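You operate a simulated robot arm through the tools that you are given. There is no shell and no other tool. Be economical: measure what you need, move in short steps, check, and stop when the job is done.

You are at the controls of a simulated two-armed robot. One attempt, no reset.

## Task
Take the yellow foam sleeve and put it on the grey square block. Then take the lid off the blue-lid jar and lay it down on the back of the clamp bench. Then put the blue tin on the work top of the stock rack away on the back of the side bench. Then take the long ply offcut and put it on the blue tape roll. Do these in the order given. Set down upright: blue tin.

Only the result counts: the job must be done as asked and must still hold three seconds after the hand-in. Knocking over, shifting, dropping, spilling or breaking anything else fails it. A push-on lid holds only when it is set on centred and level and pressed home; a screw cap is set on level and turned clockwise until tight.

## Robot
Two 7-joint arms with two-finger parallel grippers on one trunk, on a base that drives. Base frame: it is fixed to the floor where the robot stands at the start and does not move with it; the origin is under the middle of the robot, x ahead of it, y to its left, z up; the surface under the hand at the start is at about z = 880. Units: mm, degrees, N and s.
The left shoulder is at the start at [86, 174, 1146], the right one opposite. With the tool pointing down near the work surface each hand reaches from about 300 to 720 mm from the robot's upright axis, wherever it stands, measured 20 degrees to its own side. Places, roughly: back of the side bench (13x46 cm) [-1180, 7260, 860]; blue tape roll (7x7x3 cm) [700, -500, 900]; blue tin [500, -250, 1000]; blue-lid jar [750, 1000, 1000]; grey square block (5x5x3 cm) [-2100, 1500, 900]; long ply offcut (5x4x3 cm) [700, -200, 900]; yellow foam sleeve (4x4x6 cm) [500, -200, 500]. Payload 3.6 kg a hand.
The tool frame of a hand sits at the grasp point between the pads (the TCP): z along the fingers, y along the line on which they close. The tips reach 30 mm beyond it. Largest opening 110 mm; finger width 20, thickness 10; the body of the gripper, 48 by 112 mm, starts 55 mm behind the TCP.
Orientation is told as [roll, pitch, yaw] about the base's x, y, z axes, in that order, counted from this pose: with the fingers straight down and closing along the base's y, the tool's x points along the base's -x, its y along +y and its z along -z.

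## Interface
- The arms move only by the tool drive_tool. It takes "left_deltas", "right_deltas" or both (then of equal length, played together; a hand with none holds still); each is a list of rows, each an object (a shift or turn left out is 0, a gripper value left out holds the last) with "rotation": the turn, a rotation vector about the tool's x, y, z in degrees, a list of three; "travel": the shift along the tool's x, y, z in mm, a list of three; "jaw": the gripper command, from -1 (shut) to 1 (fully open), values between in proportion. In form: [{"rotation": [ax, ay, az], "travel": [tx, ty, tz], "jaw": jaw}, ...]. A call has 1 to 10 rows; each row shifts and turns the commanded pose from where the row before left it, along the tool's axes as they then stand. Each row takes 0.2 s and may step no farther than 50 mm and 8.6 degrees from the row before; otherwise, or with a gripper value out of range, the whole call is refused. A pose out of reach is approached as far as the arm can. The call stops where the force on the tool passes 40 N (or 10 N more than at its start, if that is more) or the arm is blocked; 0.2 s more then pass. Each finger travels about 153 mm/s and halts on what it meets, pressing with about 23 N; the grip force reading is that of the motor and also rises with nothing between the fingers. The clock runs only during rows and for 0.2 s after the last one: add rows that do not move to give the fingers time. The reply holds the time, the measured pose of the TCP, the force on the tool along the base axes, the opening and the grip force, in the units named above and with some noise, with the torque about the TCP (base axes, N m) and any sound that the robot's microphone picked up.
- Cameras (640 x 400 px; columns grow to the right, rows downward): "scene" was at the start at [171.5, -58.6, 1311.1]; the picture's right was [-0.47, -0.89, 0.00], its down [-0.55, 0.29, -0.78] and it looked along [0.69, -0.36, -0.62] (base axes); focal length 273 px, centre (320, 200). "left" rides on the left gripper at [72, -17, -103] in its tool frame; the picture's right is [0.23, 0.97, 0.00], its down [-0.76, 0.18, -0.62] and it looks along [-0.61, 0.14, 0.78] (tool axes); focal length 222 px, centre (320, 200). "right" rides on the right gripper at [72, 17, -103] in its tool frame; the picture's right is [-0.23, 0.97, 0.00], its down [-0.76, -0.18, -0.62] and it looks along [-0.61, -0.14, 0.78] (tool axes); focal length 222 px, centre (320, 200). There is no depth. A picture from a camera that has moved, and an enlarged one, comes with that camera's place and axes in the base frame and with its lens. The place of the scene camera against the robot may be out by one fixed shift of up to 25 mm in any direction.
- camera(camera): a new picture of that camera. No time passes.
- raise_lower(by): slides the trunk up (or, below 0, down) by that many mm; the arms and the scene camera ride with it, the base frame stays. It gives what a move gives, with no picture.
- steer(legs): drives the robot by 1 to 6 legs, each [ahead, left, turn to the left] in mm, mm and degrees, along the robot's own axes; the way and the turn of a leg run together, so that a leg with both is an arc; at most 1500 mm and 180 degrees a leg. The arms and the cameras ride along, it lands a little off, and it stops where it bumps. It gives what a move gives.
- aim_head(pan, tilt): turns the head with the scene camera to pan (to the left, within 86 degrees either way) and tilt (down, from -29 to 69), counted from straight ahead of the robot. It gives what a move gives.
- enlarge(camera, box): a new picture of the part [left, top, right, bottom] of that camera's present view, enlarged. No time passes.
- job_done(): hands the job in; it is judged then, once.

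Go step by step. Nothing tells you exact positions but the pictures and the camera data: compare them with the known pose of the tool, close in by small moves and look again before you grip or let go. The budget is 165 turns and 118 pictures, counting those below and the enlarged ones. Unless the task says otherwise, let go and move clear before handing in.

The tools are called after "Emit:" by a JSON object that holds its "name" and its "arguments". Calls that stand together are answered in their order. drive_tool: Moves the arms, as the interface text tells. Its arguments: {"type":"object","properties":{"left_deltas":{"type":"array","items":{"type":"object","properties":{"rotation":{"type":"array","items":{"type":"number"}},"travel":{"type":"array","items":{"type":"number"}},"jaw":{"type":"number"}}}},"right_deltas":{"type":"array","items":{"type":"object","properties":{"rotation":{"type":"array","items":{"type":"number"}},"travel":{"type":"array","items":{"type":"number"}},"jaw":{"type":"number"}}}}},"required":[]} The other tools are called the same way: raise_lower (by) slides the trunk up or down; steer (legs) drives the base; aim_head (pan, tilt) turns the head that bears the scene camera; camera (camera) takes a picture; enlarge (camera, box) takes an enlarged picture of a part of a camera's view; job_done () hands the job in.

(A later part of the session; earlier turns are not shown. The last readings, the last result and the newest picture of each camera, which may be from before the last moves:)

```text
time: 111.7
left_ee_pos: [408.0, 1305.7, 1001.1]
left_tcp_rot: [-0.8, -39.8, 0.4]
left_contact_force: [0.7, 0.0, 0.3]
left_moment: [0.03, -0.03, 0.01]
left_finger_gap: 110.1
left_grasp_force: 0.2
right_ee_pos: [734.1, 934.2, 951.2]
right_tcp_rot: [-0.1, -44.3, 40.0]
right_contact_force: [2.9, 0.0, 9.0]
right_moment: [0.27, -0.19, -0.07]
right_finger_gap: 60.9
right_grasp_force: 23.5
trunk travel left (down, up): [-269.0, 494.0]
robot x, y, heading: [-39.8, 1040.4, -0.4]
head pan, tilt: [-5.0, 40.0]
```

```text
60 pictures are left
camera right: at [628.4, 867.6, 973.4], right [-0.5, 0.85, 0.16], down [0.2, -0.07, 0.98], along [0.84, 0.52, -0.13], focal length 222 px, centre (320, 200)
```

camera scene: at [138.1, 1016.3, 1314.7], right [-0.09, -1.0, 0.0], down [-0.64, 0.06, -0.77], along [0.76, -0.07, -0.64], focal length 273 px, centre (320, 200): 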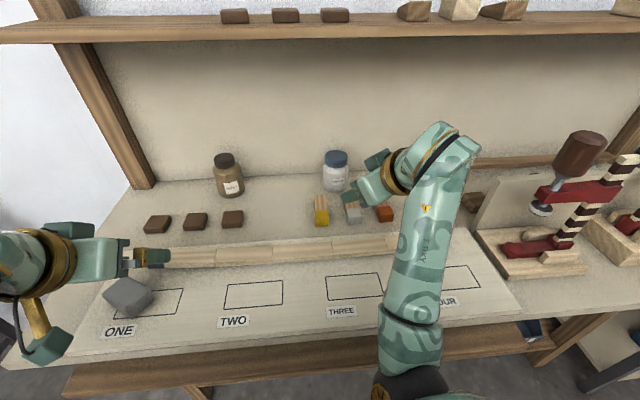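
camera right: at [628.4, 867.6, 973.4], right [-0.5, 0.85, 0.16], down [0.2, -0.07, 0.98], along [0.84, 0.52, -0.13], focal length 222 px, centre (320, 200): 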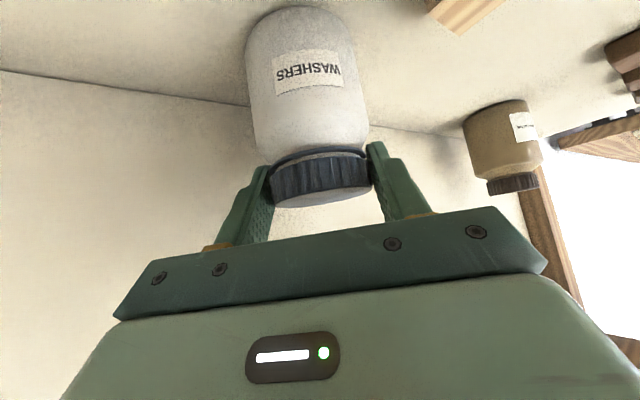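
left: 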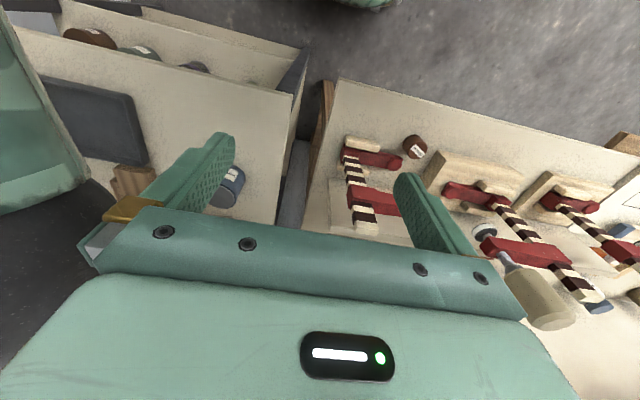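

The jar turned along with the lid. I'll press down for more friction between jar and bench before trying another turn.

Emit:
{"name": "drive_tool", "arguments": {"right_deltas": [{"travel": [1.4, 0, 1.4]}, {"travel": [1.4, 0, 1.4]}, {}]}}

```text
time: 112.5
left_ee_pos: [405.8, 1306.3, 1003.5]
left_tcp_rot: [-0.8, -39.9, 0.4]
left_contact_force: [0.2, -0.4, 0.2]
left_moment: [-0.01, -0.02, 0.01]
left_finger_gap: 109.9
left_grasp_force: 0.0
right_ee_pos: [733.9, 933.9, 950.4]
right_tcp_rot: [-0.2, -44.7, 40.0]
right_contact_force: [4.5, -0.2, 26.9]
right_moment: [0.49, -0.15, -0.07]
right_finger_gap: 60.8
right_grasp_force: 23.0
trunk travel left (down, up): [-269.0, 494.0]
robot x, y, heading: [-40.6, 1042.5, -0.3]
head pan, tilt: [-5.0, 40.0]
```

I'm pressing with 27 N. Now I'll turn counter-clockwise again.

Emit:
{"name": "drive_tool", "arguments": {"right_deltas": [{"rotation": [-3.5, 0, -3.57]}, {"rotation": [-3.5, 0, -3.57]}, {"rotation": [-3.5, 0, -3.57]}, {"rotation": [-3.5, 0, -3.57]}, {}]}}

Emit:
{"name": "camera", "arguments": {"camera": "right"}}

```text
time: 113.7
left_ee_pos: [409.9, 1304.8, 1001.0]
left_tcp_rot: [-0.7, -39.7, 0.4]
left_contact_force: [0.3, -0.1, -0.1]
left_moment: [-0.02, -0.01, -0.01]
left_finger_gap: 109.8
left_grasp_force: 0.1
right_ee_pos: [710.5, 947.3, 974.7]
right_tcp_rot: [0.1, -44.5, 59.8]
right_contact_force: [-0.1, -0.7, -1.3]
right_moment: [0.02, 0.0, 0.01]
right_finger_gap: 55.6
right_grasp_force: 23.2
right hand out of reach, approached as far as the arm can: row 2, 3, 4
trunk travel left (down, up): [-269.0, 494.0]
robot x, y, heading: [-37.5, 1048.0, -0.5]
head pan, tilt: [-5.0, 40.0]
```

```text
59 pictures are left
camera right: at [632.7, 848.1, 996.9], right [-0.76, 0.63, 0.16], down [0.21, 0.0, 0.98], along [0.61, 0.78, -0.13], focal length 222 px, centre (320, 200)
```

right: 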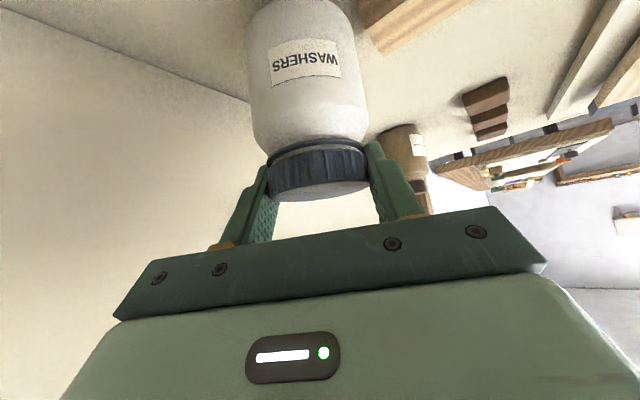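

The arm ran out of reach at yaw 60° and the hand slid up and back on the lid. I'll check the jar from the scene camera.

Emit:
{"name": "enlarge", "arguments": {"camera": "scene", "box": [290, 110, 418, 200]}}

```text
4.44 times, centred on (354, 155) of scene
camera zoom: at [137.6, 1015.6, 1314.7], right [-0.09, -1.0, 0.0], down [-0.64, 0.06, -0.77], along [0.76, -0.07, -0.64], focal length 1214 px, centre (169, 400)
```

zoom: 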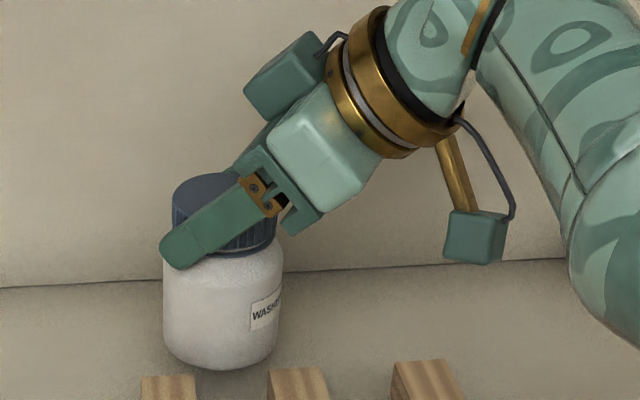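

The jar is upright but turned with the lid, shifted by about 10 mm, so I need the second hand. I'll release the lid and withdraw the right hand.

Emit:
{"name": "drive_tool", "arguments": {"right_deltas": [{"jaw": 0.3}, {"jaw": 0.75}, {}, {"travel": [0, 0, -30]}, {"travel": [0, 0, -35]}, {"travel": [0, 0, -35]}, {"rotation": [4.5, 0, 4.6], "travel": [0, -20, -10]}, {"rotation": [4.5, 0, 4.6], "travel": [0, -20, -10]}, {"rotation": [4.5, 0, 4.6], "travel": [0, -20, -10]}, {"rotation": [4.5, 0, 4.6], "travel": [0, -20, -10]}]}}

Emit:
{"name": "drive_tool", "arguments": {"right_deltas": [{"rotation": [4.5, 0, 4.6], "travel": [15, -30, -15]}, {"rotation": [4.5, 0, 4.6], "travel": [15, -30, -15]}, {"rotation": [4.5, 0, 4.6], "travel": [15, -30, -15]}, {"rotation": [4.5, 0, 4.6], "travel": [15, -30, -15]}, {"travel": [15, -30, -15]}, {"travel": [15, -30, -15]}, {}]}}

Emit:
{"name": "camera", "arguments": {"camera": "scene"}}

```text
time: 115.9
left_ee_pos: [408.4, 1306.0, 1001.9]
left_tcp_rot: [-0.8, -39.7, 0.5]
left_contact_force: [-0.1, -0.2, 0.0]
left_moment: [0.02, 0.01, -0.01]
left_finger_gap: 109.8
left_grasp_force: 0.1
right_ee_pos: [717.4, 815.6, 1075.7]
right_tcp_rot: [0.0, -44.4, 33.9]
right_contact_force: [-0.3, 0.2, 0.4]
right_moment: [-0.02, -0.01, 0.0]
right_finger_gap: 96.3
right_grasp_force: 0.0
trunk travel left (down, up): [-269.0, 494.0]
robot x, y, heading: [-43.6, 1044.5, -0.4]
head pan, tilt: [-5.0, 40.0]
```

```text
time: 117.5
left_ee_pos: [410.2, 1306.2, 1001.9]
left_tcp_rot: [-0.9, -39.7, 0.5]
left_contact_force: [-0.3, 0.1, -0.7]
left_moment: [0.01, -0.02, -0.04]
left_finger_gap: 110.0
left_grasp_force: 0.1
right_ee_pos: [657.0, 606.8, 1076.8]
right_tcp_rot: [0.0, -44.2, 8.3]
right_contact_force: [0.0, -0.7, -0.2]
right_moment: [0.0, 0.0, 0.0]
right_finger_gap: 96.0
right_grasp_force: 0.1
trunk travel left (down, up): [-269.0, 494.0]
robot x, y, heading: [-40.5, 1043.0, -0.4]
head pan, tilt: [-5.0, 40.0]
```

```text
57 pictures are left
camera scene: at [137.6, 1016.6, 1314.8], right [-0.09, -1.0, 0.0], down [-0.64, 0.06, -0.77], along [0.76, -0.07, -0.64], focal length 273 px, centre (320, 200)
```

scene: 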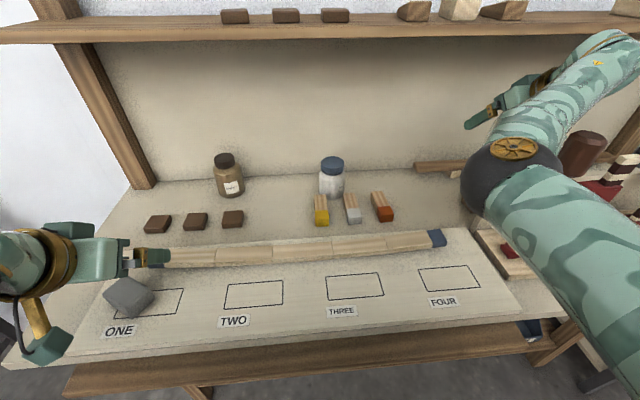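

The jar is standing fine. I'll retract the right arm toward the robot, away from the clamps, and return its tool to vertical.

Emit:
{"name": "drive_tool", "arguments": {"right_deltas": [{"travel": [28, 0, -30]}, {"travel": [28, 0, -30]}, {"travel": [28, 0, -30]}, {"travel": [28, 0, -30]}, {"travel": [28, 0, -30]}, {"travel": [28, 0, -30]}, {}]}}

Emit:
{"name": "drive_tool", "arguments": {"right_deltas": [{"rotation": [0, 7, 0]}, {"rotation": [0, 7, 0]}, {"rotation": [0, 7, 0]}, {"rotation": [0, 7, 0]}, {"rotation": [0, 7, 0]}, {"rotation": [0, 7, 0]}, {}]}}

```text
time: 119.1
left_ee_pos: [411.0, 1306.4, 1000.7]
left_tcp_rot: [-0.7, -39.6, 0.4]
left_contact_force: [-0.7, -0.6, -0.1]
left_moment: [0.01, 0.0, 0.01]
left_finger_gap: 110.1
left_grasp_force: 0.1
right_ee_pos: [418.0, 571.8, 1086.3]
right_tcp_rot: [0.1, -44.3, 8.2]
right_contact_force: [23.5, -10.2, 12.3]
right_moment: [0.96, 1.81, -0.25]
right_finger_gap: 96.4
right_grasp_force: 0.0
trunk travel left (down, up): [-269.0, 494.0]
robot x, y, heading: [-39.9, 1043.4, -0.7]
head pan, tilt: [-5.0, 40.0]
```

```text
time: 120.7
left_ee_pos: [407.7, 1306.2, 999.6]
left_tcp_rot: [-0.7, -39.8, 0.4]
left_contact_force: [0.8, -0.2, 0.0]
left_moment: [0.02, 0.02, -0.04]
left_finger_gap: 110.0
left_grasp_force: 0.0
right_ee_pos: [413.5, 571.1, 1088.5]
right_tcp_rot: [0.0, -2.3, 8.4]
right_contact_force: [-0.1, -0.2, 0.7]
right_moment: [0.0, 0.01, 0.0]
right_finger_gap: 96.2
right_grasp_force: 0.1
trunk travel left (down, up): [-269.0, 494.0]
robot x, y, heading: [-44.0, 1039.9, -0.4]
head pan, tilt: [-5.0, 40.0]
```

There was a contact force of about 23 N at the end of that retraction. I need to see what it touched.

Emit:
{"name": "aim_head", "arguments": {"pan": -40, "tilt": 40}}

Emit:
{"name": "camera", "arguments": {"camera": "scene"}}

```text
time: 121.7
left_ee_pos: [409.1, 1304.7, 1002.0]
left_tcp_rot: [-0.6, -39.7, 0.4]
left_contact_force: [-0.1, -0.3, -0.3]
left_moment: [-0.01, -0.01, 0.02]
left_finger_gap: 110.3
left_grasp_force: 0.0
right_ee_pos: [414.1, 570.9, 1087.2]
right_tcp_rot: [0.0, -2.5, 8.2]
right_contact_force: [-0.1, -0.2, -1.2]
right_moment: [-0.02, -0.03, 0.0]
right_finger_gap: 96.1
right_grasp_force: 0.0
trunk travel left (down, up): [-269.0, 494.0]
robot x, y, heading: [-38.1, 1038.8, -0.2]
head pan, tilt: [-40.0, 40.0]
```

```text
56 pictures are left
camera scene: at [117.6, 969.1, 1314.8], right [-0.65, -0.76, 0.0], down [-0.49, 0.42, -0.77], along [0.58, -0.5, -0.64], focal length 273 px, centre (320, 200)
```

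scene: 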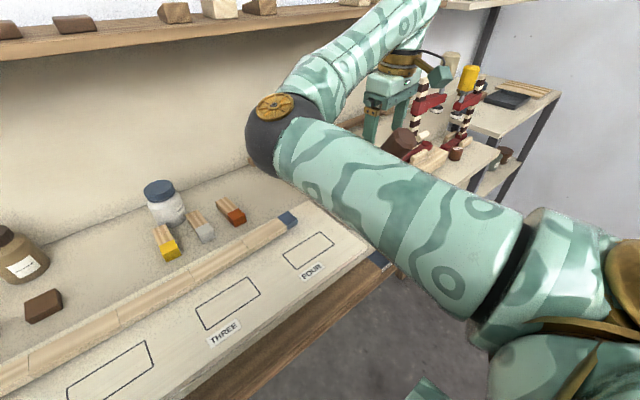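

The nearest clamp, with the brown handle, is right by the right hand. I'll enlarge that area to see whether it was disturbed.

Emit:
{"name": "enlarge", "arguments": {"camera": "scene", "box": [340, 60, 500, 170]}}

Emit:
{"name": "camera", "arguments": {"camera": "right"}}

```text
3.64 times, centred on (420, 115) of scene
camera zoom: at [117.6, 969.1, 1314.8], right [-0.65, -0.76, 0.0], down [-0.49, 0.42, -0.77], along [0.58, -0.5, -0.64], focal length 994 px, centre (-44, 509)
```

zoom: 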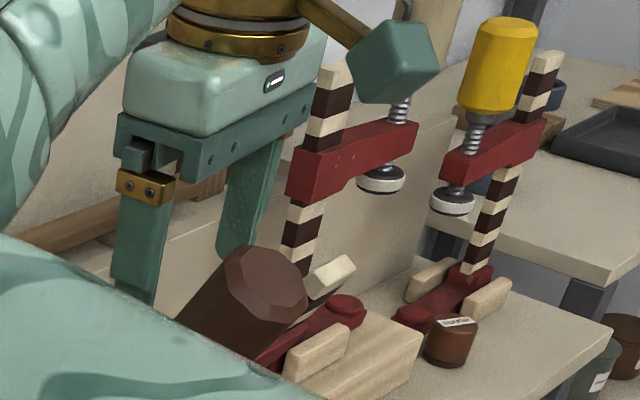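

```text
54 pictures are left
camera right: at [335.8, 576.3, 1187.3], right [0.08, 1.0, 0.01], down [0.75, -0.07, 0.65], along [0.65, -0.05, -0.76], focal length 222 px, centre (320, 200)
```

right: 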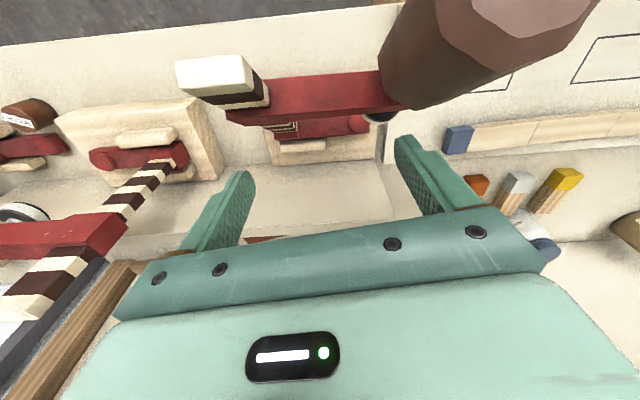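

The brown-handled clamp looks tilted toward me, as if my hand or forearm pulled on it. I'll look closely before moving anything.

Emit:
{"name": "enlarge", "arguments": {"camera": "right", "box": [160, 0, 480, 200]}}

Emit:
{"name": "aim_head", "arguments": {"pan": -62, "tilt": 45}}

Emit:
{"name": "camera", "arguments": {"camera": "scene"}}

```text
2.00 times, centred on (320, 100) of right
camera zoom: at [335.8, 576.3, 1187.3], right [0.08, 1.0, 0.01], down [0.75, -0.07, 0.65], along [0.65, -0.05, -0.76], focal length 444 px, centre (320, 400)
```

zoom: 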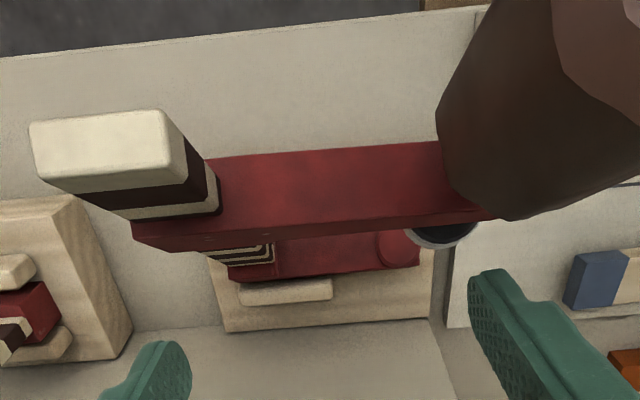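

```text
time: 122.6
left_ee_pos: [408.9, 1305.6, 1001.5]
left_tcp_rot: [-0.7, -39.7, 0.4]
left_contact_force: [0.0, 0.1, 0.4]
left_moment: [0.0, -0.01, 0.02]
left_finger_gap: 109.9
left_grasp_force: 0.0
right_ee_pos: [414.1, 570.2, 1087.2]
right_tcp_rot: [0.0, -2.4, 8.2]
right_contact_force: [-0.9, -0.1, -0.9]
right_moment: [-0.02, 0.02, 0.0]
right_finger_gap: 96.3
right_grasp_force: 0.0
trunk travel left (down, up): [-269.0, 494.0]
robot x, y, heading: [-42.8, 1043.1, -0.5]
head pan, tilt: [-62.0, 45.0]
```

```text
52 pictures are left
camera scene: at [90.5, 952.1, 1307.6], right [-0.89, -0.46, 0.0], down [-0.33, 0.63, -0.71], along [0.33, -0.63, -0.71], focal length 273 px, centre (320, 200)
```

scene: 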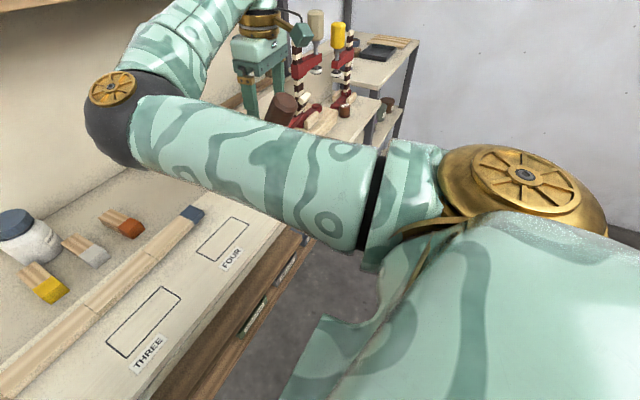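

The clamp is leaning about 27° toward me. The fingers aren't loaded, so I'll lift slightly and shift sideways to line up a pinch on the top of its column and set it upright again.

Emit:
{"name": "drive_tool", "arguments": {"right_deltas": [{"travel": [0, 0, -20]}, {"travel": [0, 0, -20]}, {"travel": [0, -20, 0]}, {"travel": [0, -20, 0]}, {}]}}

Emit:
{"name": "camera", "arguments": {"camera": "right"}}

```text
time: 123.8
left_ee_pos: [408.5, 1306.2, 1000.9]
left_tcp_rot: [-0.7, -39.6, 0.4]
left_contact_force: [-0.7, 0.3, 0.0]
left_moment: [0.0, 0.03, 0.02]
left_finger_gap: 110.1
left_grasp_force: 0.2
right_ee_pos: [416.8, 529.8, 1127.8]
right_tcp_rot: [0.0, -2.4, 8.4]
right_contact_force: [0.2, 0.6, 0.2]
right_moment: [0.03, 0.0, -0.01]
right_finger_gap: 96.4
right_grasp_force: 0.0
trunk travel left (down, up): [-269.0, 494.0]
robot x, y, heading: [-39.9, 1042.2, -0.4]
head pan, tilt: [-62.0, 45.0]
```

```text
51 pictures are left
camera right: at [339.5, 536.6, 1227.5], right [0.08, 1.0, 0.01], down [0.75, -0.07, 0.65], along [0.65, -0.05, -0.76], focal length 222 px, centre (320, 200)
```

right: 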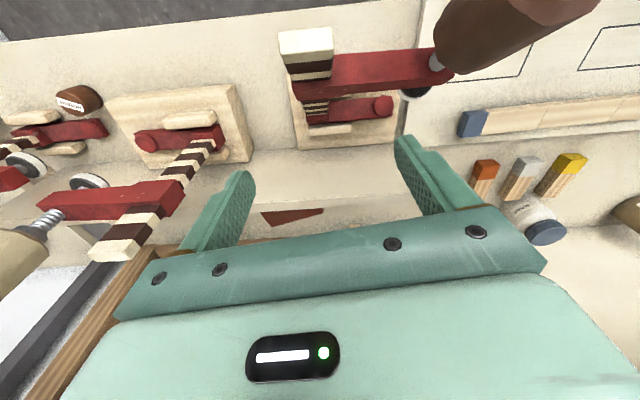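

The column top is at (355, 528, 1073), leaning 29° and at rest without touching me. I'll position the open fingers around it.

Emit:
{"name": "drive_tool", "arguments": {"right_deltas": [{"rotation": [0, 0, 4.2], "jaw": 0.1}, {"rotation": [0, 0, 4.2]}, {"travel": [20, 0, 0]}, {"travel": [20, 0, 0]}, {"travel": [21, -1, 0]}, {"travel": [0, 0, 20]}, {}]}}

Emit:
{"name": "camera", "arguments": {"camera": "right"}}

```text
time: 125.4
left_ee_pos: [408.5, 1305.5, 1000.6]
left_tcp_rot: [-0.8, -39.8, 0.4]
left_contact_force: [0.7, 0.9, -0.5]
left_moment: [-0.01, -0.02, 0.02]
left_finger_gap: 110.1
left_grasp_force: 0.0
right_ee_pos: [358.7, 530.3, 1105.7]
right_tcp_rot: [0.3, -2.4, -0.1]
right_contact_force: [-0.1, -0.5, -0.5]
right_moment: [-0.01, 0.0, -0.01]
right_finger_gap: 60.5
right_grasp_force: 0.0
trunk travel left (down, up): [-269.0, 494.0]
robot x, y, heading: [-39.3, 1043.7, -0.8]
head pan, tilt: [-62.0, 45.0]
```

```text
50 pictures are left
camera right: at [281.5, 546.4, 1205.1], right [0.23, 0.97, 0.02], down [0.73, -0.18, 0.65], along [0.64, -0.14, -0.76], focal length 222 px, centre (320, 200)
```

right: 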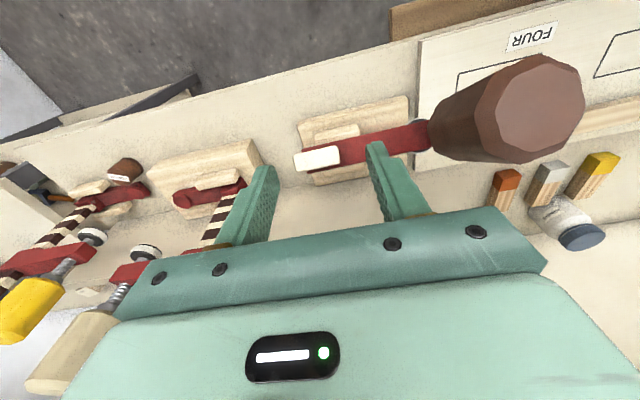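

The column top is exactly between the fingers at (355, 530, 1076). I'll lower 26 mm and pinch it.

Emit:
{"name": "drive_tool", "arguments": {"right_deltas": [{"travel": [-2, 0, 13]}, {"travel": [0, 0, 13]}, {}, {"jaw": -0.2}, {"jaw": -0.5}, {"jaw": -0.8}, {}]}}

Emit:
{"name": "camera", "arguments": {"camera": "right"}}

```text
time: 127.0
left_ee_pos: [408.3, 1305.0, 1001.7]
left_tcp_rot: [-0.7, -39.7, 0.4]
left_contact_force: [-0.1, -0.3, -0.2]
left_moment: [0.01, -0.04, 0.0]
left_finger_gap: 110.0
left_grasp_force: 0.2
right_ee_pos: [361.2, 529.4, 1078.4]
right_tcp_rot: [0.3, -2.4, -0.1]
right_contact_force: [-0.5, -4.2, 0.1]
right_moment: [-0.88, -0.04, -0.31]
right_finger_gap: 30.6
right_grasp_force: 23.3
trunk travel left (down, up): [-269.0, 494.0]
robot x, y, heading: [-41.2, 1043.4, -0.3]
head pan, tilt: [-62.0, 45.0]
```

```text
49 pictures are left
camera right: at [284.5, 545.9, 1178.9], right [0.23, 0.97, 0.02], down [0.74, -0.18, 0.65], along [0.64, -0.14, -0.76], focal length 222 px, centre (320, 200)
```

right: 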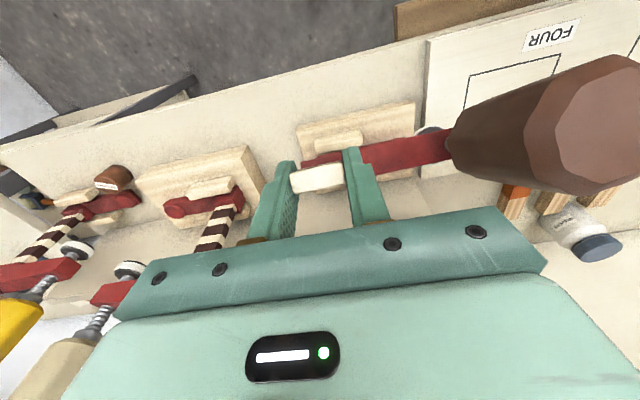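

I have the column at 30.6 mm. I'll push it forward in a shallow arc, watching the forces.

Emit:
{"name": "drive_tool", "arguments": {"right_deltas": [{"travel": [-8, 0, -2.5]}, {"travel": [-8, 0, -2.5]}, {"travel": [-8, 0, -2]}, {"travel": [-8, 0, -2]}, {}]}}

Emit:
{"name": "camera", "arguments": {"camera": "right"}}

```text
time: 128.2
left_ee_pos: [408.6, 1307.1, 1001.5]
left_tcp_rot: [-0.7, -39.8, 0.4]
left_contact_force: [0.3, -0.3, -0.3]
left_moment: [0.01, -0.03, 0.0]
left_finger_gap: 110.1
left_grasp_force: 0.1
right_ee_pos: [392.3, 530.5, 1090.8]
right_tcp_rot: [0.3, -2.5, -0.1]
right_contact_force: [-3.6, 0.5, -2.4]
right_moment: [-0.09, 0.69, 0.08]
right_finger_gap: 29.7
right_grasp_force: 23.1
trunk travel left (down, up): [-269.0, 494.0]
robot x, y, heading: [-40.1, 1042.6, -0.6]
head pan, tilt: [-62.0, 45.0]
```

```text
48 pictures are left
camera right: at [316.0, 546.3, 1189.7], right [0.23, 0.97, 0.02], down [0.74, -0.18, 0.65], along [0.64, -0.14, -0.76], focal length 222 px, centre (320, 200)
```

right: 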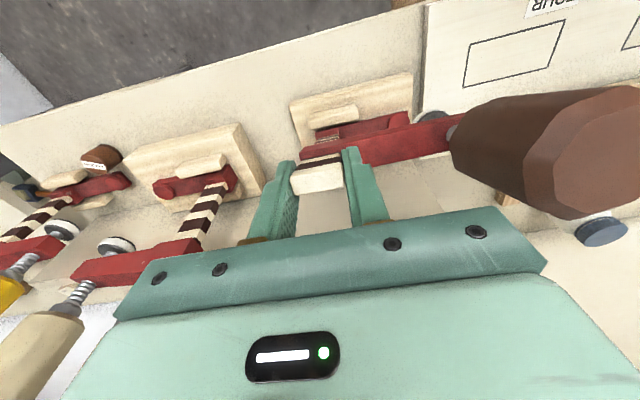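

The clamp is following with low force. I'll continue the arc.

Emit:
{"name": "drive_tool", "arguments": {"right_deltas": [{"travel": [-8, 0, -1.8]}, {"travel": [-8, 0, -1.6]}, {"travel": [-8, 0, -1.4]}, {"travel": [-8, 0, -1.2]}, {}]}}

Emit:
{"name": "drive_tool", "arguments": {"right_deltas": [{"travel": [-7, 0, -0.8]}, {"travel": [-7, 0, -0.6]}, {}]}}

Emit:
{"name": "camera", "arguments": {"camera": "right"}}

```text
time: 129.4
left_ee_pos: [408.8, 1305.7, 1000.8]
left_tcp_rot: [-0.8, -39.8, 0.4]
left_contact_force: [-0.5, 0.8, 0.1]
left_moment: [0.02, 0.0, -0.01]
left_finger_gap: 110.3
left_grasp_force: 0.1
right_ee_pos: [425.0, 530.5, 1096.7]
right_tcp_rot: [0.4, -2.3, -0.1]
right_contact_force: [-3.6, 0.5, -3.7]
right_moment: [-0.14, 0.7, -0.04]
right_finger_gap: 30.0
right_grasp_force: 23.3
trunk travel left (down, up): [-269.0, 494.0]
robot x, y, heading: [-39.5, 1041.7, -0.6]
head pan, tilt: [-62.0, 45.0]
```

```text
time: 130.2
left_ee_pos: [408.8, 1305.8, 1000.3]
left_tcp_rot: [-0.7, -39.6, 0.4]
left_contact_force: [-0.2, 0.2, -0.8]
left_moment: [0.03, -0.01, -0.03]
left_finger_gap: 110.0
left_grasp_force: 0.0
right_ee_pos: [439.4, 529.9, 1098.5]
right_tcp_rot: [0.4, -2.3, 0.0]
right_contact_force: [-2.8, -0.1, -3.8]
right_moment: [-0.25, 0.59, 0.03]
right_finger_gap: 30.0
right_grasp_force: 23.0
trunk travel left (down, up): [-269.0, 494.0]
robot x, y, heading: [-38.7, 1040.9, -0.3]
head pan, tilt: [-62.0, 45.0]
```

```text
47 pictures are left
camera right: at [362.0, 546.3, 1198.8], right [0.23, 0.97, 0.02], down [0.74, -0.18, 0.65], along [0.64, -0.14, -0.76], focal length 222 px, centre (320, 200)
```

right: 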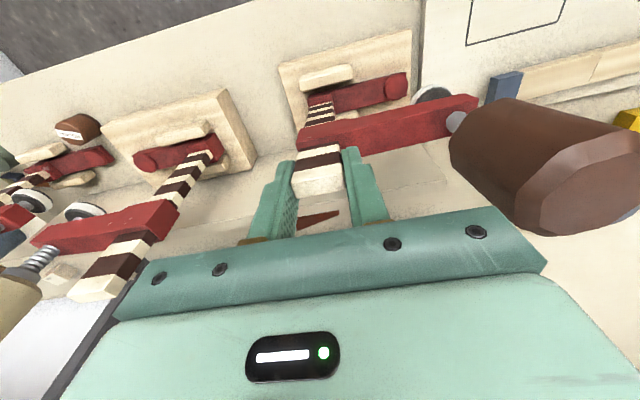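

It is nearly upright, with about 8° to go. I'll make the last stretch in small steps.

Emit:
{"name": "drive_tool", "arguments": {"right_deltas": [{"travel": [-6, 0, 0]}, {"travel": [-6, 0, 0]}, {}]}}

Emit:
{"name": "drive_tool", "arguments": {"right_deltas": [{"travel": [-4, 0, 0]}, {"travel": [-4, 0, 0.5]}, {}]}}

Emit:
{"name": "camera", "arguments": {"camera": "right"}}

```text
time: 131.0
left_ee_pos: [408.0, 1306.1, 1001.1]
left_tcp_rot: [-0.8, -39.7, 0.4]
left_contact_force: [-0.9, -0.3, 0.7]
left_moment: [-0.02, 0.02, -0.05]
left_finger_gap: 110.1
left_grasp_force: 0.1
right_ee_pos: [450.5, 529.6, 1099.2]
right_tcp_rot: [0.4, -2.3, -0.1]
right_contact_force: [-2.8, 0.6, -4.1]
right_moment: [-0.09, 0.73, 0.05]
right_finger_gap: 29.8
right_grasp_force: 23.0
trunk travel left (down, up): [-269.0, 494.0]
robot x, y, heading: [-35.2, 1042.2, -0.5]
head pan, tilt: [-62.0, 45.0]
```

```text
time: 131.8
left_ee_pos: [409.0, 1306.8, 1000.8]
left_tcp_rot: [-0.7, -39.7, 0.4]
left_contact_force: [-0.5, -0.5, 0.1]
left_moment: [-0.01, 0.01, 0.0]
left_finger_gap: 110.3
left_grasp_force: 0.2
right_ee_pos: [459.6, 529.4, 1099.8]
right_tcp_rot: [0.4, -2.3, -0.1]
right_contact_force: [-4.3, 0.2, -4.2]
right_moment: [-0.18, 0.62, -0.01]
right_finger_gap: 29.7
right_grasp_force: 23.0
trunk travel left (down, up): [-269.0, 494.0]
robot x, y, heading: [-40.2, 1042.6, -0.5]
head pan, tilt: [-62.0, 45.0]
```

```text
46 pictures are left
camera right: at [381.6, 546.1, 1199.4], right [0.23, 0.97, 0.02], down [0.74, -0.18, 0.65], along [0.64, -0.14, -0.76], focal length 222 px, centre (320, 200)
```

right: 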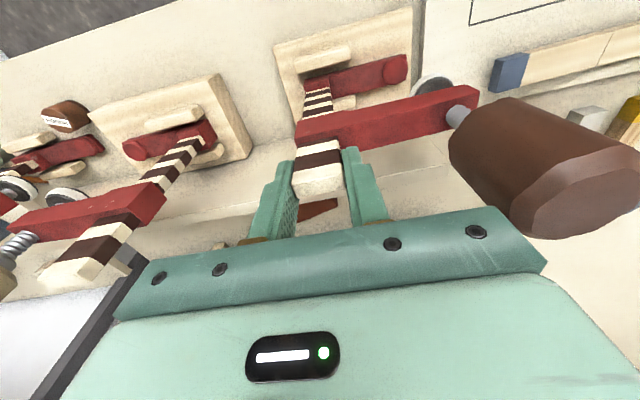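

It measures upright now, base and top both at x ≈ 460. I'll let go gently and check that it stays.

Emit:
{"name": "drive_tool", "arguments": {"right_deltas": [{"jaw": -0.3}, {"jaw": -0.1}, {"jaw": 0.1}, {"travel": [0, 0, -20]}, {"travel": [0, 0, -40]}, {"travel": [0, 0, -40]}, {}]}}

Emit:
{"name": "camera", "arguments": {"camera": "right"}}

```text
time: 133.4
left_ee_pos: [408.5, 1306.6, 1000.3]
left_tcp_rot: [-0.7, -39.7, 0.4]
left_contact_force: [0.8, 0.0, -0.5]
left_moment: [0.0, -0.01, -0.01]
left_finger_gap: 110.0
left_grasp_force: 0.1
right_ee_pos: [454.6, 531.3, 1199.9]
right_tcp_rot: [0.3, -2.3, -0.1]
right_contact_force: [0.0, 0.7, 0.1]
right_moment: [0.01, -0.02, -0.02]
right_finger_gap: 60.6
right_grasp_force: 0.1
trunk travel left (down, up): [-269.0, 494.0]
robot x, y, heading: [-38.1, 1044.9, -0.6]
head pan, tilt: [-62.0, 45.0]
```

```text
45 pictures are left
camera right: at [378.2, 546.6, 1299.1], right [0.23, 0.97, 0.02], down [0.74, -0.18, 0.65], along [0.64, -0.14, -0.76], focal length 222 px, centre (320, 200)
```

right: 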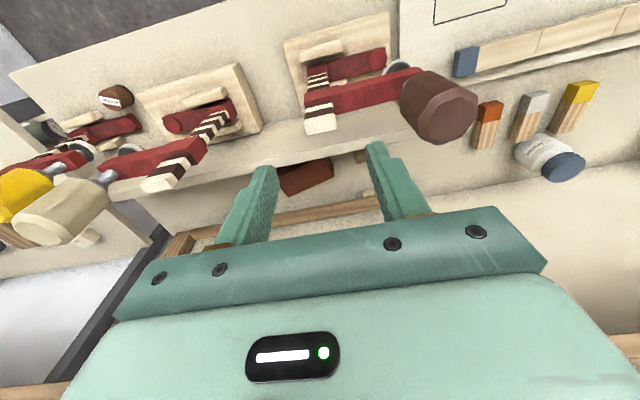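

The clamp stands by itself within about 2–3° of vertical, in line with its neighbours. I'll raise the hand well clear and back off from the bench before rearranging the arms.

Emit:
{"name": "raise_lower", "arguments": {"by": 80}}

Emit:
{"name": "steer", "arguments": {"legs": [[-330, 0, 0]]}}

Emit:
{"name": "aim_head", "arguments": {"pan": -15, "tilt": 38}}

Emit:
{"name": "camera", "arguments": {"camera": "scene"}}

```text
time: 134.5
left_ee_pos: [409.4, 1305.1, 1080.5]
left_tcp_rot: [-0.7, -39.7, 0.5]
left_contact_force: [-0.5, -0.1, -1.1]
left_moment: [0.04, 0.02, -0.03]
left_finger_gap: 109.7
left_grasp_force: 0.0
right_ee_pos: [454.9, 529.9, 1278.2]
right_tcp_rot: [0.3, -2.3, -0.1]
right_contact_force: [-0.6, 0.1, -1.4]
right_moment: [0.0, -0.02, -0.02]
right_finger_gap: 60.5
right_grasp_force: 0.0
trunk travel left (down, up): [-349.0, 414.0]
robot x, y, heading: [-41.2, 1044.6, -0.4]
head pan, tilt: [-62.0, 45.0]
```

```text
time: 136.7
left_ee_pos: [75.0, 1307.6, 1081.7]
left_tcp_rot: [-0.7, -39.9, 0.4]
left_contact_force: [-0.5, 0.0, 0.2]
left_moment: [-0.02, 0.01, 0.0]
left_finger_gap: 110.1
left_grasp_force: 0.0
right_ee_pos: [120.0, 531.2, 1279.3]
right_tcp_rot: [0.3, -2.3, -0.1]
right_contact_force: [-0.3, -0.1, 0.2]
right_moment: [0.03, -0.04, 0.05]
right_finger_gap: 60.7
right_grasp_force: 0.0
trunk travel left (down, up): [-349.0, 414.0]
robot x, y, heading: [-372.0, 1043.4, -0.4]
head pan, tilt: [-62.0, 45.0]
```

```text
time: 137.9
left_ee_pos: [76.3, 1308.1, 1082.6]
left_tcp_rot: [-0.8, -39.6, 0.5]
left_contact_force: [0.4, 0.1, -0.7]
left_moment: [0.0, -0.02, 0.0]
left_finger_gap: 110.0
left_grasp_force: 0.1
right_ee_pos: [120.7, 531.0, 1278.4]
right_tcp_rot: [0.3, -2.2, -0.1]
right_contact_force: [-0.4, 0.0, 0.0]
right_moment: [0.01, 0.01, -0.04]
right_finger_gap: 60.4
right_grasp_force: 0.2
trunk travel left (down, up): [-349.0, 414.0]
robot x, y, heading: [-372.9, 1049.2, -0.2]
head pan, tilt: [-15.0, 38.0]
```

```text
44 pictures are left
camera scene: at [-229.3, 1003.5, 1399.4], right [-0.27, -0.96, 0.0], down [-0.59, 0.16, -0.79], along [0.76, -0.21, -0.62], focal length 273 px, centre (320, 200)
```

scene: 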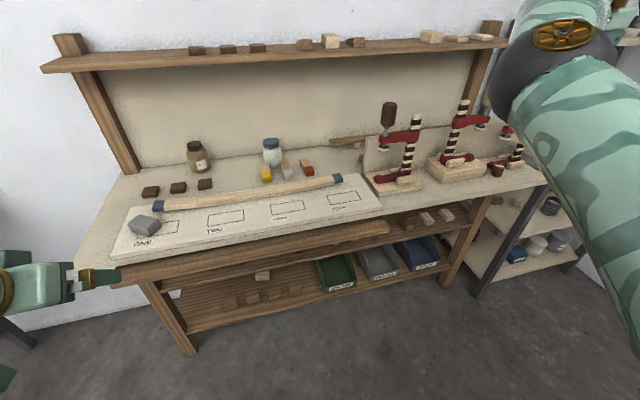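

The clamp looks just like before, upright and in place. Now I'll bring the right hand in close and high, and prepare the left hand to grip the jar body.

Emit:
{"name": "drive_tool", "arguments": {"left_deltas": [{"rotation": [0, -5, 0], "jaw": 0.9}, {"rotation": [5.3, 0, 5.3]}, {"rotation": [5.3, 0, 5.3]}, {}, {}, {}, {}], "right_deltas": [{"travel": [17, 40, 0]}, {"travel": [17, 40, 0]}, {"travel": [17, 40, 0]}, {"travel": [17, 40, 0]}, {"travel": [17, 40, 0]}, {"travel": [17, 40, 0]}, {}]}}

Emit:
{"name": "steer", "arguments": {"legs": [[0, -221, 0], [365, 0, 0]]}}

Emit:
{"name": "camera", "arguments": {"camera": "left"}}

```text
time: 139.5
left_ee_pos: [75.0, 1307.6, 1081.0]
left_tcp_rot: [-0.8, -45.0, -14.5]
left_contact_force: [0.4, 0.0, 0.4]
left_moment: [0.03, -0.02, 0.01]
left_finger_gap: 104.6
left_grasp_force: 0.1
right_ee_pos: [63.7, 667.6, 1280.6]
right_tcp_rot: [0.4, -2.2, -0.1]
right_contact_force: [0.2, -0.1, -0.1]
right_moment: [0.01, -0.01, -0.01]
right_finger_gap: 60.4
right_grasp_force: 0.0
right hand out of reach, approached as far as the arm can: row 4, 5, 6
trunk travel left (down, up): [-349.0, 414.0]
robot x, y, heading: [-370.8, 1046.4, -0.6]
head pan, tilt: [-15.0, 38.0]
```

```text
time: 143.1
left_ee_pos: [441.0, 1084.7, 1081.7]
left_tcp_rot: [-1.0, -45.0, -14.2]
left_contact_force: [0.2, 0.1, -1.0]
left_moment: [0.03, 0.0, -0.02]
left_finger_gap: 104.5
left_grasp_force: 0.0
right_ee_pos: [430.0, 444.4, 1281.3]
right_tcp_rot: [0.4, -2.3, 0.2]
right_contact_force: [0.1, -0.3, 0.4]
right_moment: [0.01, 0.03, 0.01]
right_finger_gap: 60.6
right_grasp_force: 0.0
trunk travel left (down, up): [-349.0, 414.0]
robot x, y, heading: [-5.0, 818.8, -0.5]
head pan, tilt: [-15.0, 38.0]
```

```text
43 pictures are left
camera left: at [318.2, 1099.5, 1103.6], right [0.09, 0.98, -0.17], down [0.14, 0.16, 0.98], along [0.98, -0.12, -0.13], focal length 222 px, centre (320, 200)
```

left: 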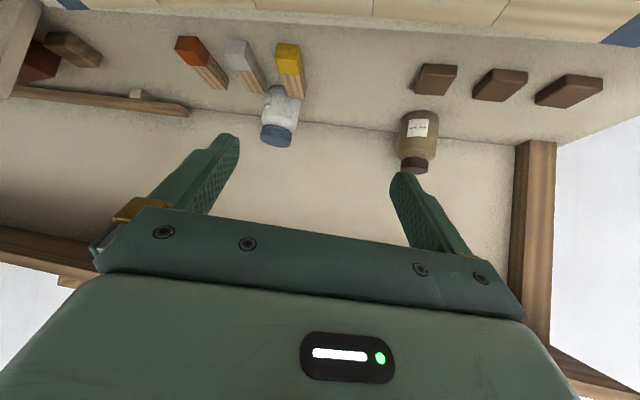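

The left camera sees the jar. I'll set pitch −40° and advance to a pre-grasp above and in front of it.

Emit:
{"name": "drive_tool", "arguments": {"left_deltas": [{"rotation": [0.9, 5, 0], "jaw": 0.95}, {"travel": [-17, -9.5, 32]}, {"travel": [-17, -9.5, 32]}, {"travel": [-17, -9.5, 32]}, {"travel": [-17, -9.5, 32]}, {"travel": [-17, -9.5, 32]}, {"travel": [-17, -9.5, 32]}, {"travel": [-17, -9.5, 32]}, {}]}}

Emit:
{"name": "camera", "arguments": {"camera": "left"}}

```text
time: 145.1
left_ee_pos: [647.1, 955.0, 987.9]
left_tcp_rot: [-1.6, -39.9, -14.3]
left_contact_force: [-0.5, -0.4, -0.1]
left_moment: [0.04, -0.01, 0.03]
left_finger_gap: 107.4
left_grasp_force: 0.0
right_ee_pos: [429.7, 445.8, 1281.1]
right_tcp_rot: [0.4, -2.3, 0.1]
right_contact_force: [0.0, -1.0, -1.3]
right_moment: [0.04, -0.01, 0.0]
right_finger_gap: 60.7
right_grasp_force: 0.0
trunk travel left (down, up): [-349.0, 414.0]
robot x, y, heading: [-9.7, 820.5, -0.4]
head pan, tilt: [-15.0, 38.0]
```

```text
42 pictures are left
camera left: at [528.8, 971.8, 1021.0], right [0.09, 0.98, -0.17], down [0.23, 0.14, 0.96], along [0.97, -0.13, -0.21], focal length 222 px, centre (320, 200)
```

left: 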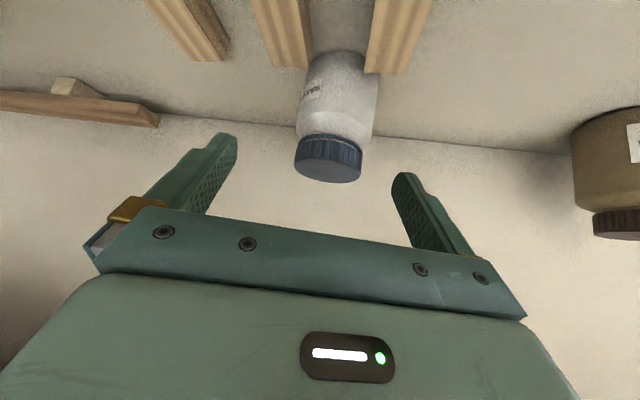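

The jar axis is at about (716, 948). I'll slide the open fingers around the body at z ≈ 900.

Emit:
{"name": "drive_tool", "arguments": {"left_deltas": [{"travel": [3, 9, 5]}, {"travel": [3, 0, 25]}, {"travel": [3, 0, 25]}, {"travel": [3, 0, 25]}, {"travel": [0, 0, 24]}, {}]}}

Emit:
{"name": "camera", "arguments": {"camera": "left"}}

```text
time: 146.5
left_ee_pos: [705.5, 946.9, 900.0]
left_tcp_rot: [-1.7, -40.1, -14.3]
left_contact_force: [-2.4, 0.1, 5.3]
left_moment: [0.04, -0.01, 0.05]
left_finger_gap: 107.5
left_grasp_force: 0.1
right_ee_pos: [428.5, 443.7, 1283.4]
right_tcp_rot: [0.4, -2.3, 0.1]
right_contact_force: [-0.1, -1.4, 0.2]
right_moment: [0.0, -0.02, -0.01]
right_finger_gap: 60.5
right_grasp_force: 0.1
trunk travel left (down, up): [-349.0, 414.0]
robot x, y, heading: [-6.5, 820.5, -0.3]
head pan, tilt: [-15.0, 38.0]
```

```text
41 pictures are left
camera left: at [584.6, 962.7, 933.7], right [0.09, 0.98, -0.17], down [0.23, 0.14, 0.96], along [0.97, -0.13, -0.21], focal length 222 px, centre (320, 200)
```

left: 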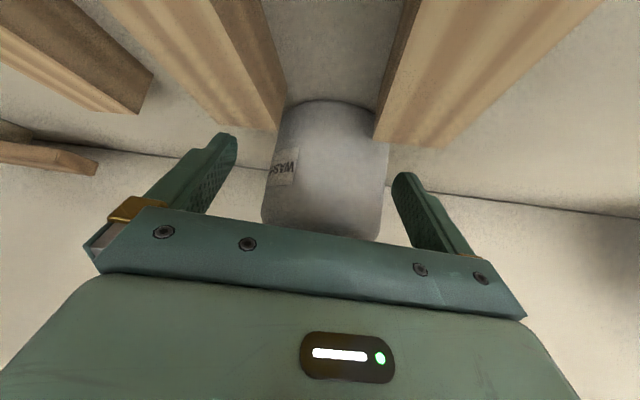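

The palm corner is just touching the lid edge. I'll back off a few mm and tilt the hand 4° flatter, then close on the body.

Emit:
{"name": "drive_tool", "arguments": {"left_deltas": [{"travel": [6, 0, -6]}, {"rotation": [0, -4, 0]}, {"rotation": [-1.5, 0, 0]}, {}]}}

Emit:
{"name": "drive_tool", "arguments": {"left_deltas": [{"jaw": 0.7}, {"jaw": 0.4}, {"jaw": 0.1}, {"jaw": -0.5}, {"jaw": -1}, {}, {}]}}

Emit:
{"name": "camera", "arguments": {"camera": "left"}}

```text
time: 147.5
left_ee_pos: [698.0, 949.8, 899.4]
left_tcp_rot: [-0.2, -43.8, -14.3]
left_contact_force: [0.2, -0.1, -0.2]
left_moment: [-0.03, -0.01, -0.02]
left_finger_gap: 107.3
left_grasp_force: 0.1
right_ee_pos: [429.9, 443.4, 1282.0]
right_tcp_rot: [0.5, -2.3, 0.1]
right_contact_force: [0.0, 1.1, 1.1]
right_moment: [-0.01, 0.03, 0.0]
right_finger_gap: 60.6
right_grasp_force: 0.1
trunk travel left (down, up): [-349.0, 414.0]
robot x, y, heading: [-7.1, 821.8, -0.1]
head pan, tilt: [-15.0, 38.0]
```

```text
time: 149.1
left_ee_pos: [698.1, 948.2, 899.7]
left_tcp_rot: [-0.3, -44.0, -14.3]
left_contact_force: [0.0, -0.7, 0.1]
left_moment: [-0.03, -0.01, -0.01]
left_finger_gap: 66.8
left_grasp_force: 22.6
right_ee_pos: [429.2, 442.5, 1281.7]
right_tcp_rot: [0.4, -2.3, 0.1]
right_contact_force: [-0.2, 0.3, 0.3]
right_moment: [0.01, 0.02, 0.0]
right_finger_gap: 60.2
right_grasp_force: 0.1
trunk travel left (down, up): [-349.0, 414.0]
robot x, y, heading: [-5.8, 818.7, -0.2]
head pan, tilt: [-15.0, 38.0]
```

```text
40 pictures are left
camera left: at [574.9, 962.8, 925.1], right [0.08, 0.98, -0.16], down [0.16, 0.15, 0.98], along [0.98, -0.11, -0.14], focal length 222 px, centre (320, 200)
```

left: 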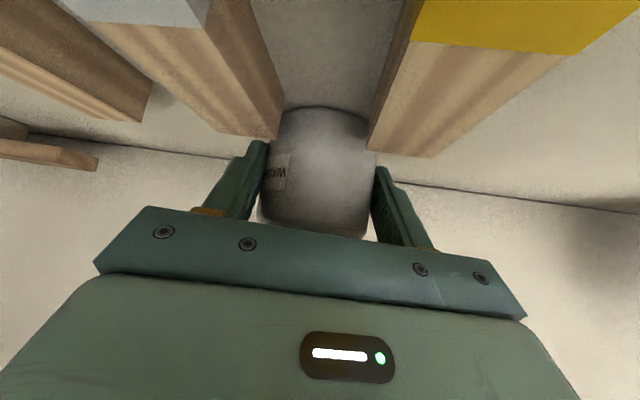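

The left hand holds the jar body at 67 mm. I'll lift with the trunk and back away from the bench.

Emit:
{"name": "raise_lower", "arguments": {"by": 75}}

Emit:
{"name": "steer", "arguments": {"legs": [[-450, 0, 0]]}}

Emit:
{"name": "aim_head", "arguments": {"pan": 5, "tilt": 42}}

Emit:
{"name": "camera", "arguments": {"camera": "scene"}}

```text
time: 150.2
left_ee_pos: [698.6, 949.5, 974.9]
left_tcp_rot: [-0.3, -43.8, -14.2]
left_contact_force: [-0.6, 0.2, -0.7]
left_moment: [-0.01, 0.0, 0.05]
left_finger_gap: 66.8
left_grasp_force: 23.1
right_ee_pos: [429.9, 443.4, 1356.2]
right_tcp_rot: [0.4, -2.2, 0.1]
right_contact_force: [0.3, -0.8, 0.9]
right_moment: [0.0, 0.04, 0.0]
right_finger_gap: 60.5
right_grasp_force: 0.0
trunk travel left (down, up): [-424.0, 339.0]
robot x, y, heading: [-8.9, 818.1, -0.2]
head pan, tilt: [-15.0, 38.0]
```

```text
time: 152.9
left_ee_pos: [246.8, 951.6, 976.1]
left_tcp_rot: [-0.4, -43.9, -14.2]
left_contact_force: [-0.4, -0.1, -1.0]
left_moment: [0.03, 0.01, -0.01]
left_finger_gap: 66.6
left_grasp_force: 22.9
right_ee_pos: [-19.7, 445.9, 1357.1]
right_tcp_rot: [0.4, -2.4, 0.2]
right_contact_force: [-0.1, 0.2, 0.1]
right_moment: [0.01, -0.05, -0.02]
right_finger_gap: 60.6
right_grasp_force: 0.1
trunk travel left (down, up): [-424.0, 339.0]
robot x, y, heading: [-457.1, 819.6, 0.0]
head pan, tilt: [-15.0, 38.0]
```

```text
time: 153.8
left_ee_pos: [247.6, 952.2, 975.0]
left_tcp_rot: [-0.3, -43.9, -14.1]
left_contact_force: [-0.3, -0.5, -1.6]
left_moment: [-0.01, 0.04, -0.04]
left_finger_gap: 66.6
left_grasp_force: 23.0
right_ee_pos: [-18.3, 445.7, 1356.2]
right_tcp_rot: [0.4, -2.4, 0.4]
right_contact_force: [0.1, 0.4, -0.2]
right_moment: [-0.01, -0.02, 0.02]
right_finger_gap: 60.7
right_grasp_force: 0.1
trunk travel left (down, up): [-424.0, 339.0]
robot x, y, heading: [-457.6, 820.9, -0.1]
head pan, tilt: [5.0, 42.0]
```

```text
39 pictures are left
camera scene: at [-335.9, 809.8, 1469.2], right [0.09, -1.0, 0.0], down [-0.67, -0.06, -0.74], along [0.74, 0.06, -0.67], focal length 273 px, centre (320, 200)
```

scene: 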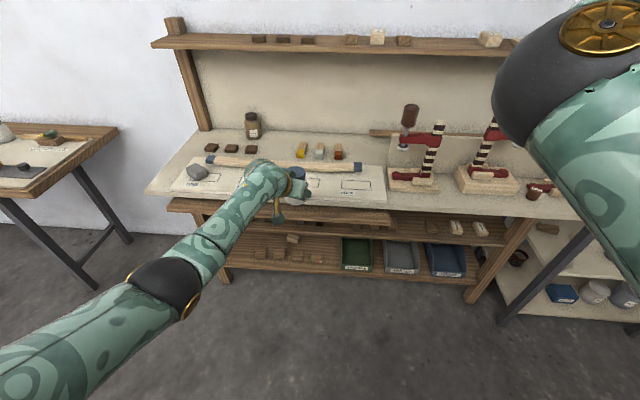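

The jar is out over the floor and everything else stands as before. I'll swing the jar to the robot's centre line by yawing the left hand inward and sliding it right.

Emit:
{"name": "drive_tool", "arguments": {"left_deltas": [{"rotation": [5.2, 0, 5.4]}, {"rotation": [5.2, 0, 5.4]}, {"rotation": [5.2, 0, 5.4]}, {"rotation": [5.2, 0, 5.4]}, {"travel": [1, -32, -1]}, {"travel": [1, -32, -1]}, {"travel": [1, -32, -1]}, {"travel": [1, -32, -1]}, {"travel": [1, -32, -1]}, {}]}}

Emit:
{"name": "drive_tool", "arguments": {"right_deltas": [{"travel": [0, 0, 40]}, {"travel": [0, 0, 40]}, {"travel": [0, 0, 40]}, {"travel": [0, 0, 40]}, {"travel": [0, 40, 0]}, {"travel": [0, 40, 0]}, {"travel": [0, 40, 0]}, {}]}}

```text
time: 156.0
left_ee_pos: [130.6, 842.3, 975.2]
left_tcp_rot: [-0.3, -44.0, -44.0]
left_contact_force: [-0.3, 0.5, -1.1]
left_moment: [-0.02, 0.0, -0.04]
left_finger_gap: 66.6
left_grasp_force: 23.1
right_ee_pos: [-19.9, 447.0, 1356.8]
right_tcp_rot: [0.4, -2.3, 0.3]
right_contact_force: [0.4, 0.1, -0.3]
right_moment: [0.0, 0.03, -0.04]
right_finger_gap: 60.3
right_grasp_force: 0.0
trunk travel left (down, up): [-424.0, 339.0]
robot x, y, heading: [-460.0, 820.2, -0.1]
head pan, tilt: [5.0, 42.0]
```

```text
time: 157.8
left_ee_pos: [129.3, 842.9, 974.4]
left_tcp_rot: [-0.3, -44.0, -44.0]
left_contact_force: [0.2, 0.4, -0.4]
left_moment: [-0.01, 0.02, 0.01]
left_finger_gap: 66.9
left_grasp_force: 23.1
right_ee_pos: [-13.2, 447.8, 1199.8]
right_tcp_rot: [0.4, -2.4, 0.3]
right_contact_force: [0.2, 0.3, 0.5]
right_moment: [0.03, 0.0, 0.0]
right_finger_gap: 60.6
right_grasp_force: 0.0
right hand out of reach, approached as far as the arm can: row 3, 5, 6, 7
trunk travel left (down, up): [-424.0, 339.0]
robot x, y, heading: [-459.0, 820.2, -0.0]
head pan, tilt: [5.0, 42.0]
```

The jar is held at the centre, but the right hand is stuck in its elbow-in posture. I'll pitch it forward as before to change posture, then move it inward.

Emit:
{"name": "drive_tool", "arguments": {"right_deltas": [{"rotation": [0, -7, 0], "travel": [0, 0, 8], "jaw": 0.75}, {"rotation": [0, -7, 0], "travel": [0, 0, 8]}, {"rotation": [0, -7, 0]}, {"rotation": [0, -7, 0]}, {"rotation": [0, -7, 0]}, {}, {}]}}

Emit:
{"name": "drive_tool", "arguments": {"right_deltas": [{"travel": [-20, 20, 15]}, {"travel": [-20, 20, 15]}, {"travel": [-20, 20, 15]}, {"travel": [-20, 20, 15]}, {"travel": [-20, 20, 15]}, {}]}}

Emit:
{"name": "drive_tool", "arguments": {"right_deltas": [{"rotation": [-4, 0, -5]}, {"rotation": [-4, 0, -5]}, {"rotation": [-4, 0, -5]}, {"rotation": [-4, 0, -5]}, {"rotation": [-4, 0, -5]}, {"rotation": [-4, 0, -5]}, {}]}}

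```text
time: 159.4
left_ee_pos: [129.6, 842.3, 976.5]
left_tcp_rot: [-0.2, -43.9, -44.1]
left_contact_force: [0.1, -0.3, -1.0]
left_moment: [-0.01, 0.03, 0.0]
left_finger_gap: 66.6
left_grasp_force: 22.6
right_ee_pos: [-22.9, 436.5, 1180.3]
right_tcp_rot: [0.4, -37.4, 0.1]
right_contact_force: [0.0, -0.5, 0.6]
right_moment: [0.01, -0.02, -0.02]
right_finger_gap: 96.3
right_grasp_force: 0.0
right hand out of reach, approached as far as the arm can: row 1, 3
trunk travel left (down, up): [-424.0, 339.0]
robot x, y, heading: [-458.6, 823.2, 0.2]
head pan, tilt: [5.0, 42.0]
```

```text
time: 160.8
left_ee_pos: [129.4, 842.1, 975.3]
left_tcp_rot: [-0.2, -43.9, -44.2]
left_contact_force: [-0.3, 0.0, -1.4]
left_moment: [0.01, 0.03, 0.02]
left_finger_gap: 66.6
left_grasp_force: 22.9
right_ee_pos: [100.7, 535.9, 1182.1]
right_tcp_rot: [0.5, -37.3, -0.1]
right_contact_force: [0.0, -0.3, -0.3]
right_moment: [0.03, -0.02, -0.01]
right_finger_gap: 96.3
right_grasp_force: 0.1
trunk travel left (down, up): [-424.0, 339.0]
robot x, y, heading: [-457.1, 821.0, -0.0]
head pan, tilt: [5.0, 42.0]
```

```text
time: 162.4
left_ee_pos: [130.4, 841.6, 976.0]
left_tcp_rot: [-0.2, -44.0, -44.1]
left_contact_force: [-0.4, 0.2, -0.9]
left_moment: [0.02, 0.01, 0.01]
left_finger_gap: 66.6
left_grasp_force: 23.0
right_ee_pos: [99.7, 536.2, 1182.5]
right_tcp_rot: [1.5, -37.8, 37.8]
right_contact_force: [0.5, 1.1, 0.5]
right_moment: [0.0, -0.01, 0.0]
right_finger_gap: 96.3
right_grasp_force: 0.0
trunk travel left (down, up): [-424.0, 339.0]
robot x, y, heading: [-457.9, 818.9, 0.1]
head pan, tilt: [5.0, 42.0]
```

That works: the right hand is free and at yaw 38°. I'll test more yaw and movement toward the centre.

Emit:
{"name": "drive_tool", "arguments": {"right_deltas": [{"rotation": [-4, 0, -5.2]}, {"rotation": [-4, 0, -5.2]}, {"rotation": [-4, 0, -5.2]}, {"rotation": [-4, 0, -5.2]}, {"rotation": [-4, 0, -5.2]}, {}]}}

Emit:
{"name": "drive_tool", "arguments": {"right_deltas": [{"travel": [-25, 0, 20]}, {"travel": [-25, 0, 20]}, {"travel": [-25, 0, 20]}, {"travel": [-25, 0, 20]}, {}]}}

Emit:
{"name": "camera", "arguments": {"camera": "scene"}}

```text
time: 163.8
left_ee_pos: [129.6, 842.3, 975.5]
left_tcp_rot: [-0.3, -44.0, -44.1]
left_contact_force: [-0.4, 0.8, -1.9]
left_moment: [-0.01, 0.03, -0.03]
left_finger_gap: 66.6
left_grasp_force: 23.1
right_ee_pos: [102.3, 537.8, 1181.5]
right_tcp_rot: [1.0, -38.4, 71.0]
right_contact_force: [0.5, -0.3, 0.2]
right_moment: [0.01, -0.01, -0.01]
right_finger_gap: 96.4
right_grasp_force: 0.1
trunk travel left (down, up): [-424.0, 339.0]
robot x, y, heading: [-456.0, 818.2, 0.1]
head pan, tilt: [5.0, 42.0]
```

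```text
time: 165.0
left_ee_pos: [129.8, 841.5, 974.9]
left_tcp_rot: [-0.2, -43.9, -44.0]
left_contact_force: [-0.4, 0.6, -1.0]
left_moment: [0.01, 0.01, 0.0]
left_finger_gap: 66.4
left_grasp_force: 23.5
right_ee_pos: [120.8, 593.5, 1163.1]
right_tcp_rot: [1.1, -38.3, 70.9]
right_contact_force: [-0.9, -0.1, 0.0]
right_moment: [-0.01, 0.0, -0.03]
right_finger_gap: 96.3
right_grasp_force: 0.1
right hand out of reach, approached as far as the arm can: row 2, 3, 4
trunk travel left (down, up): [-424.0, 339.0]
robot x, y, heading: [-460.3, 822.1, 0.1]
head pan, tilt: [5.0, 42.0]
```

```text
38 pictures are left
camera scene: at [-336.5, 809.7, 1469.3], right [0.09, -1.0, 0.0], down [-0.67, -0.06, -0.74], along [0.74, 0.06, -0.67], focal length 273 px, centre (320, 200)
```

scene: 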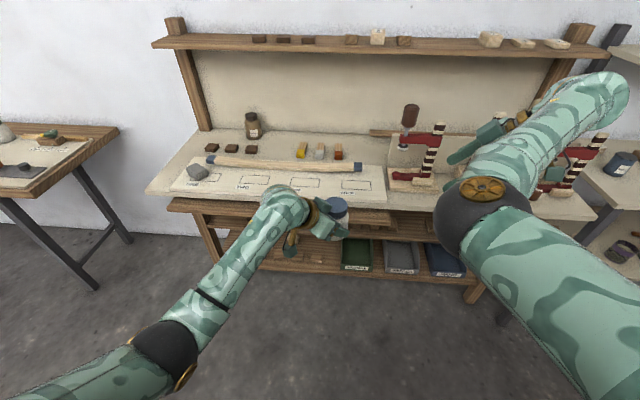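

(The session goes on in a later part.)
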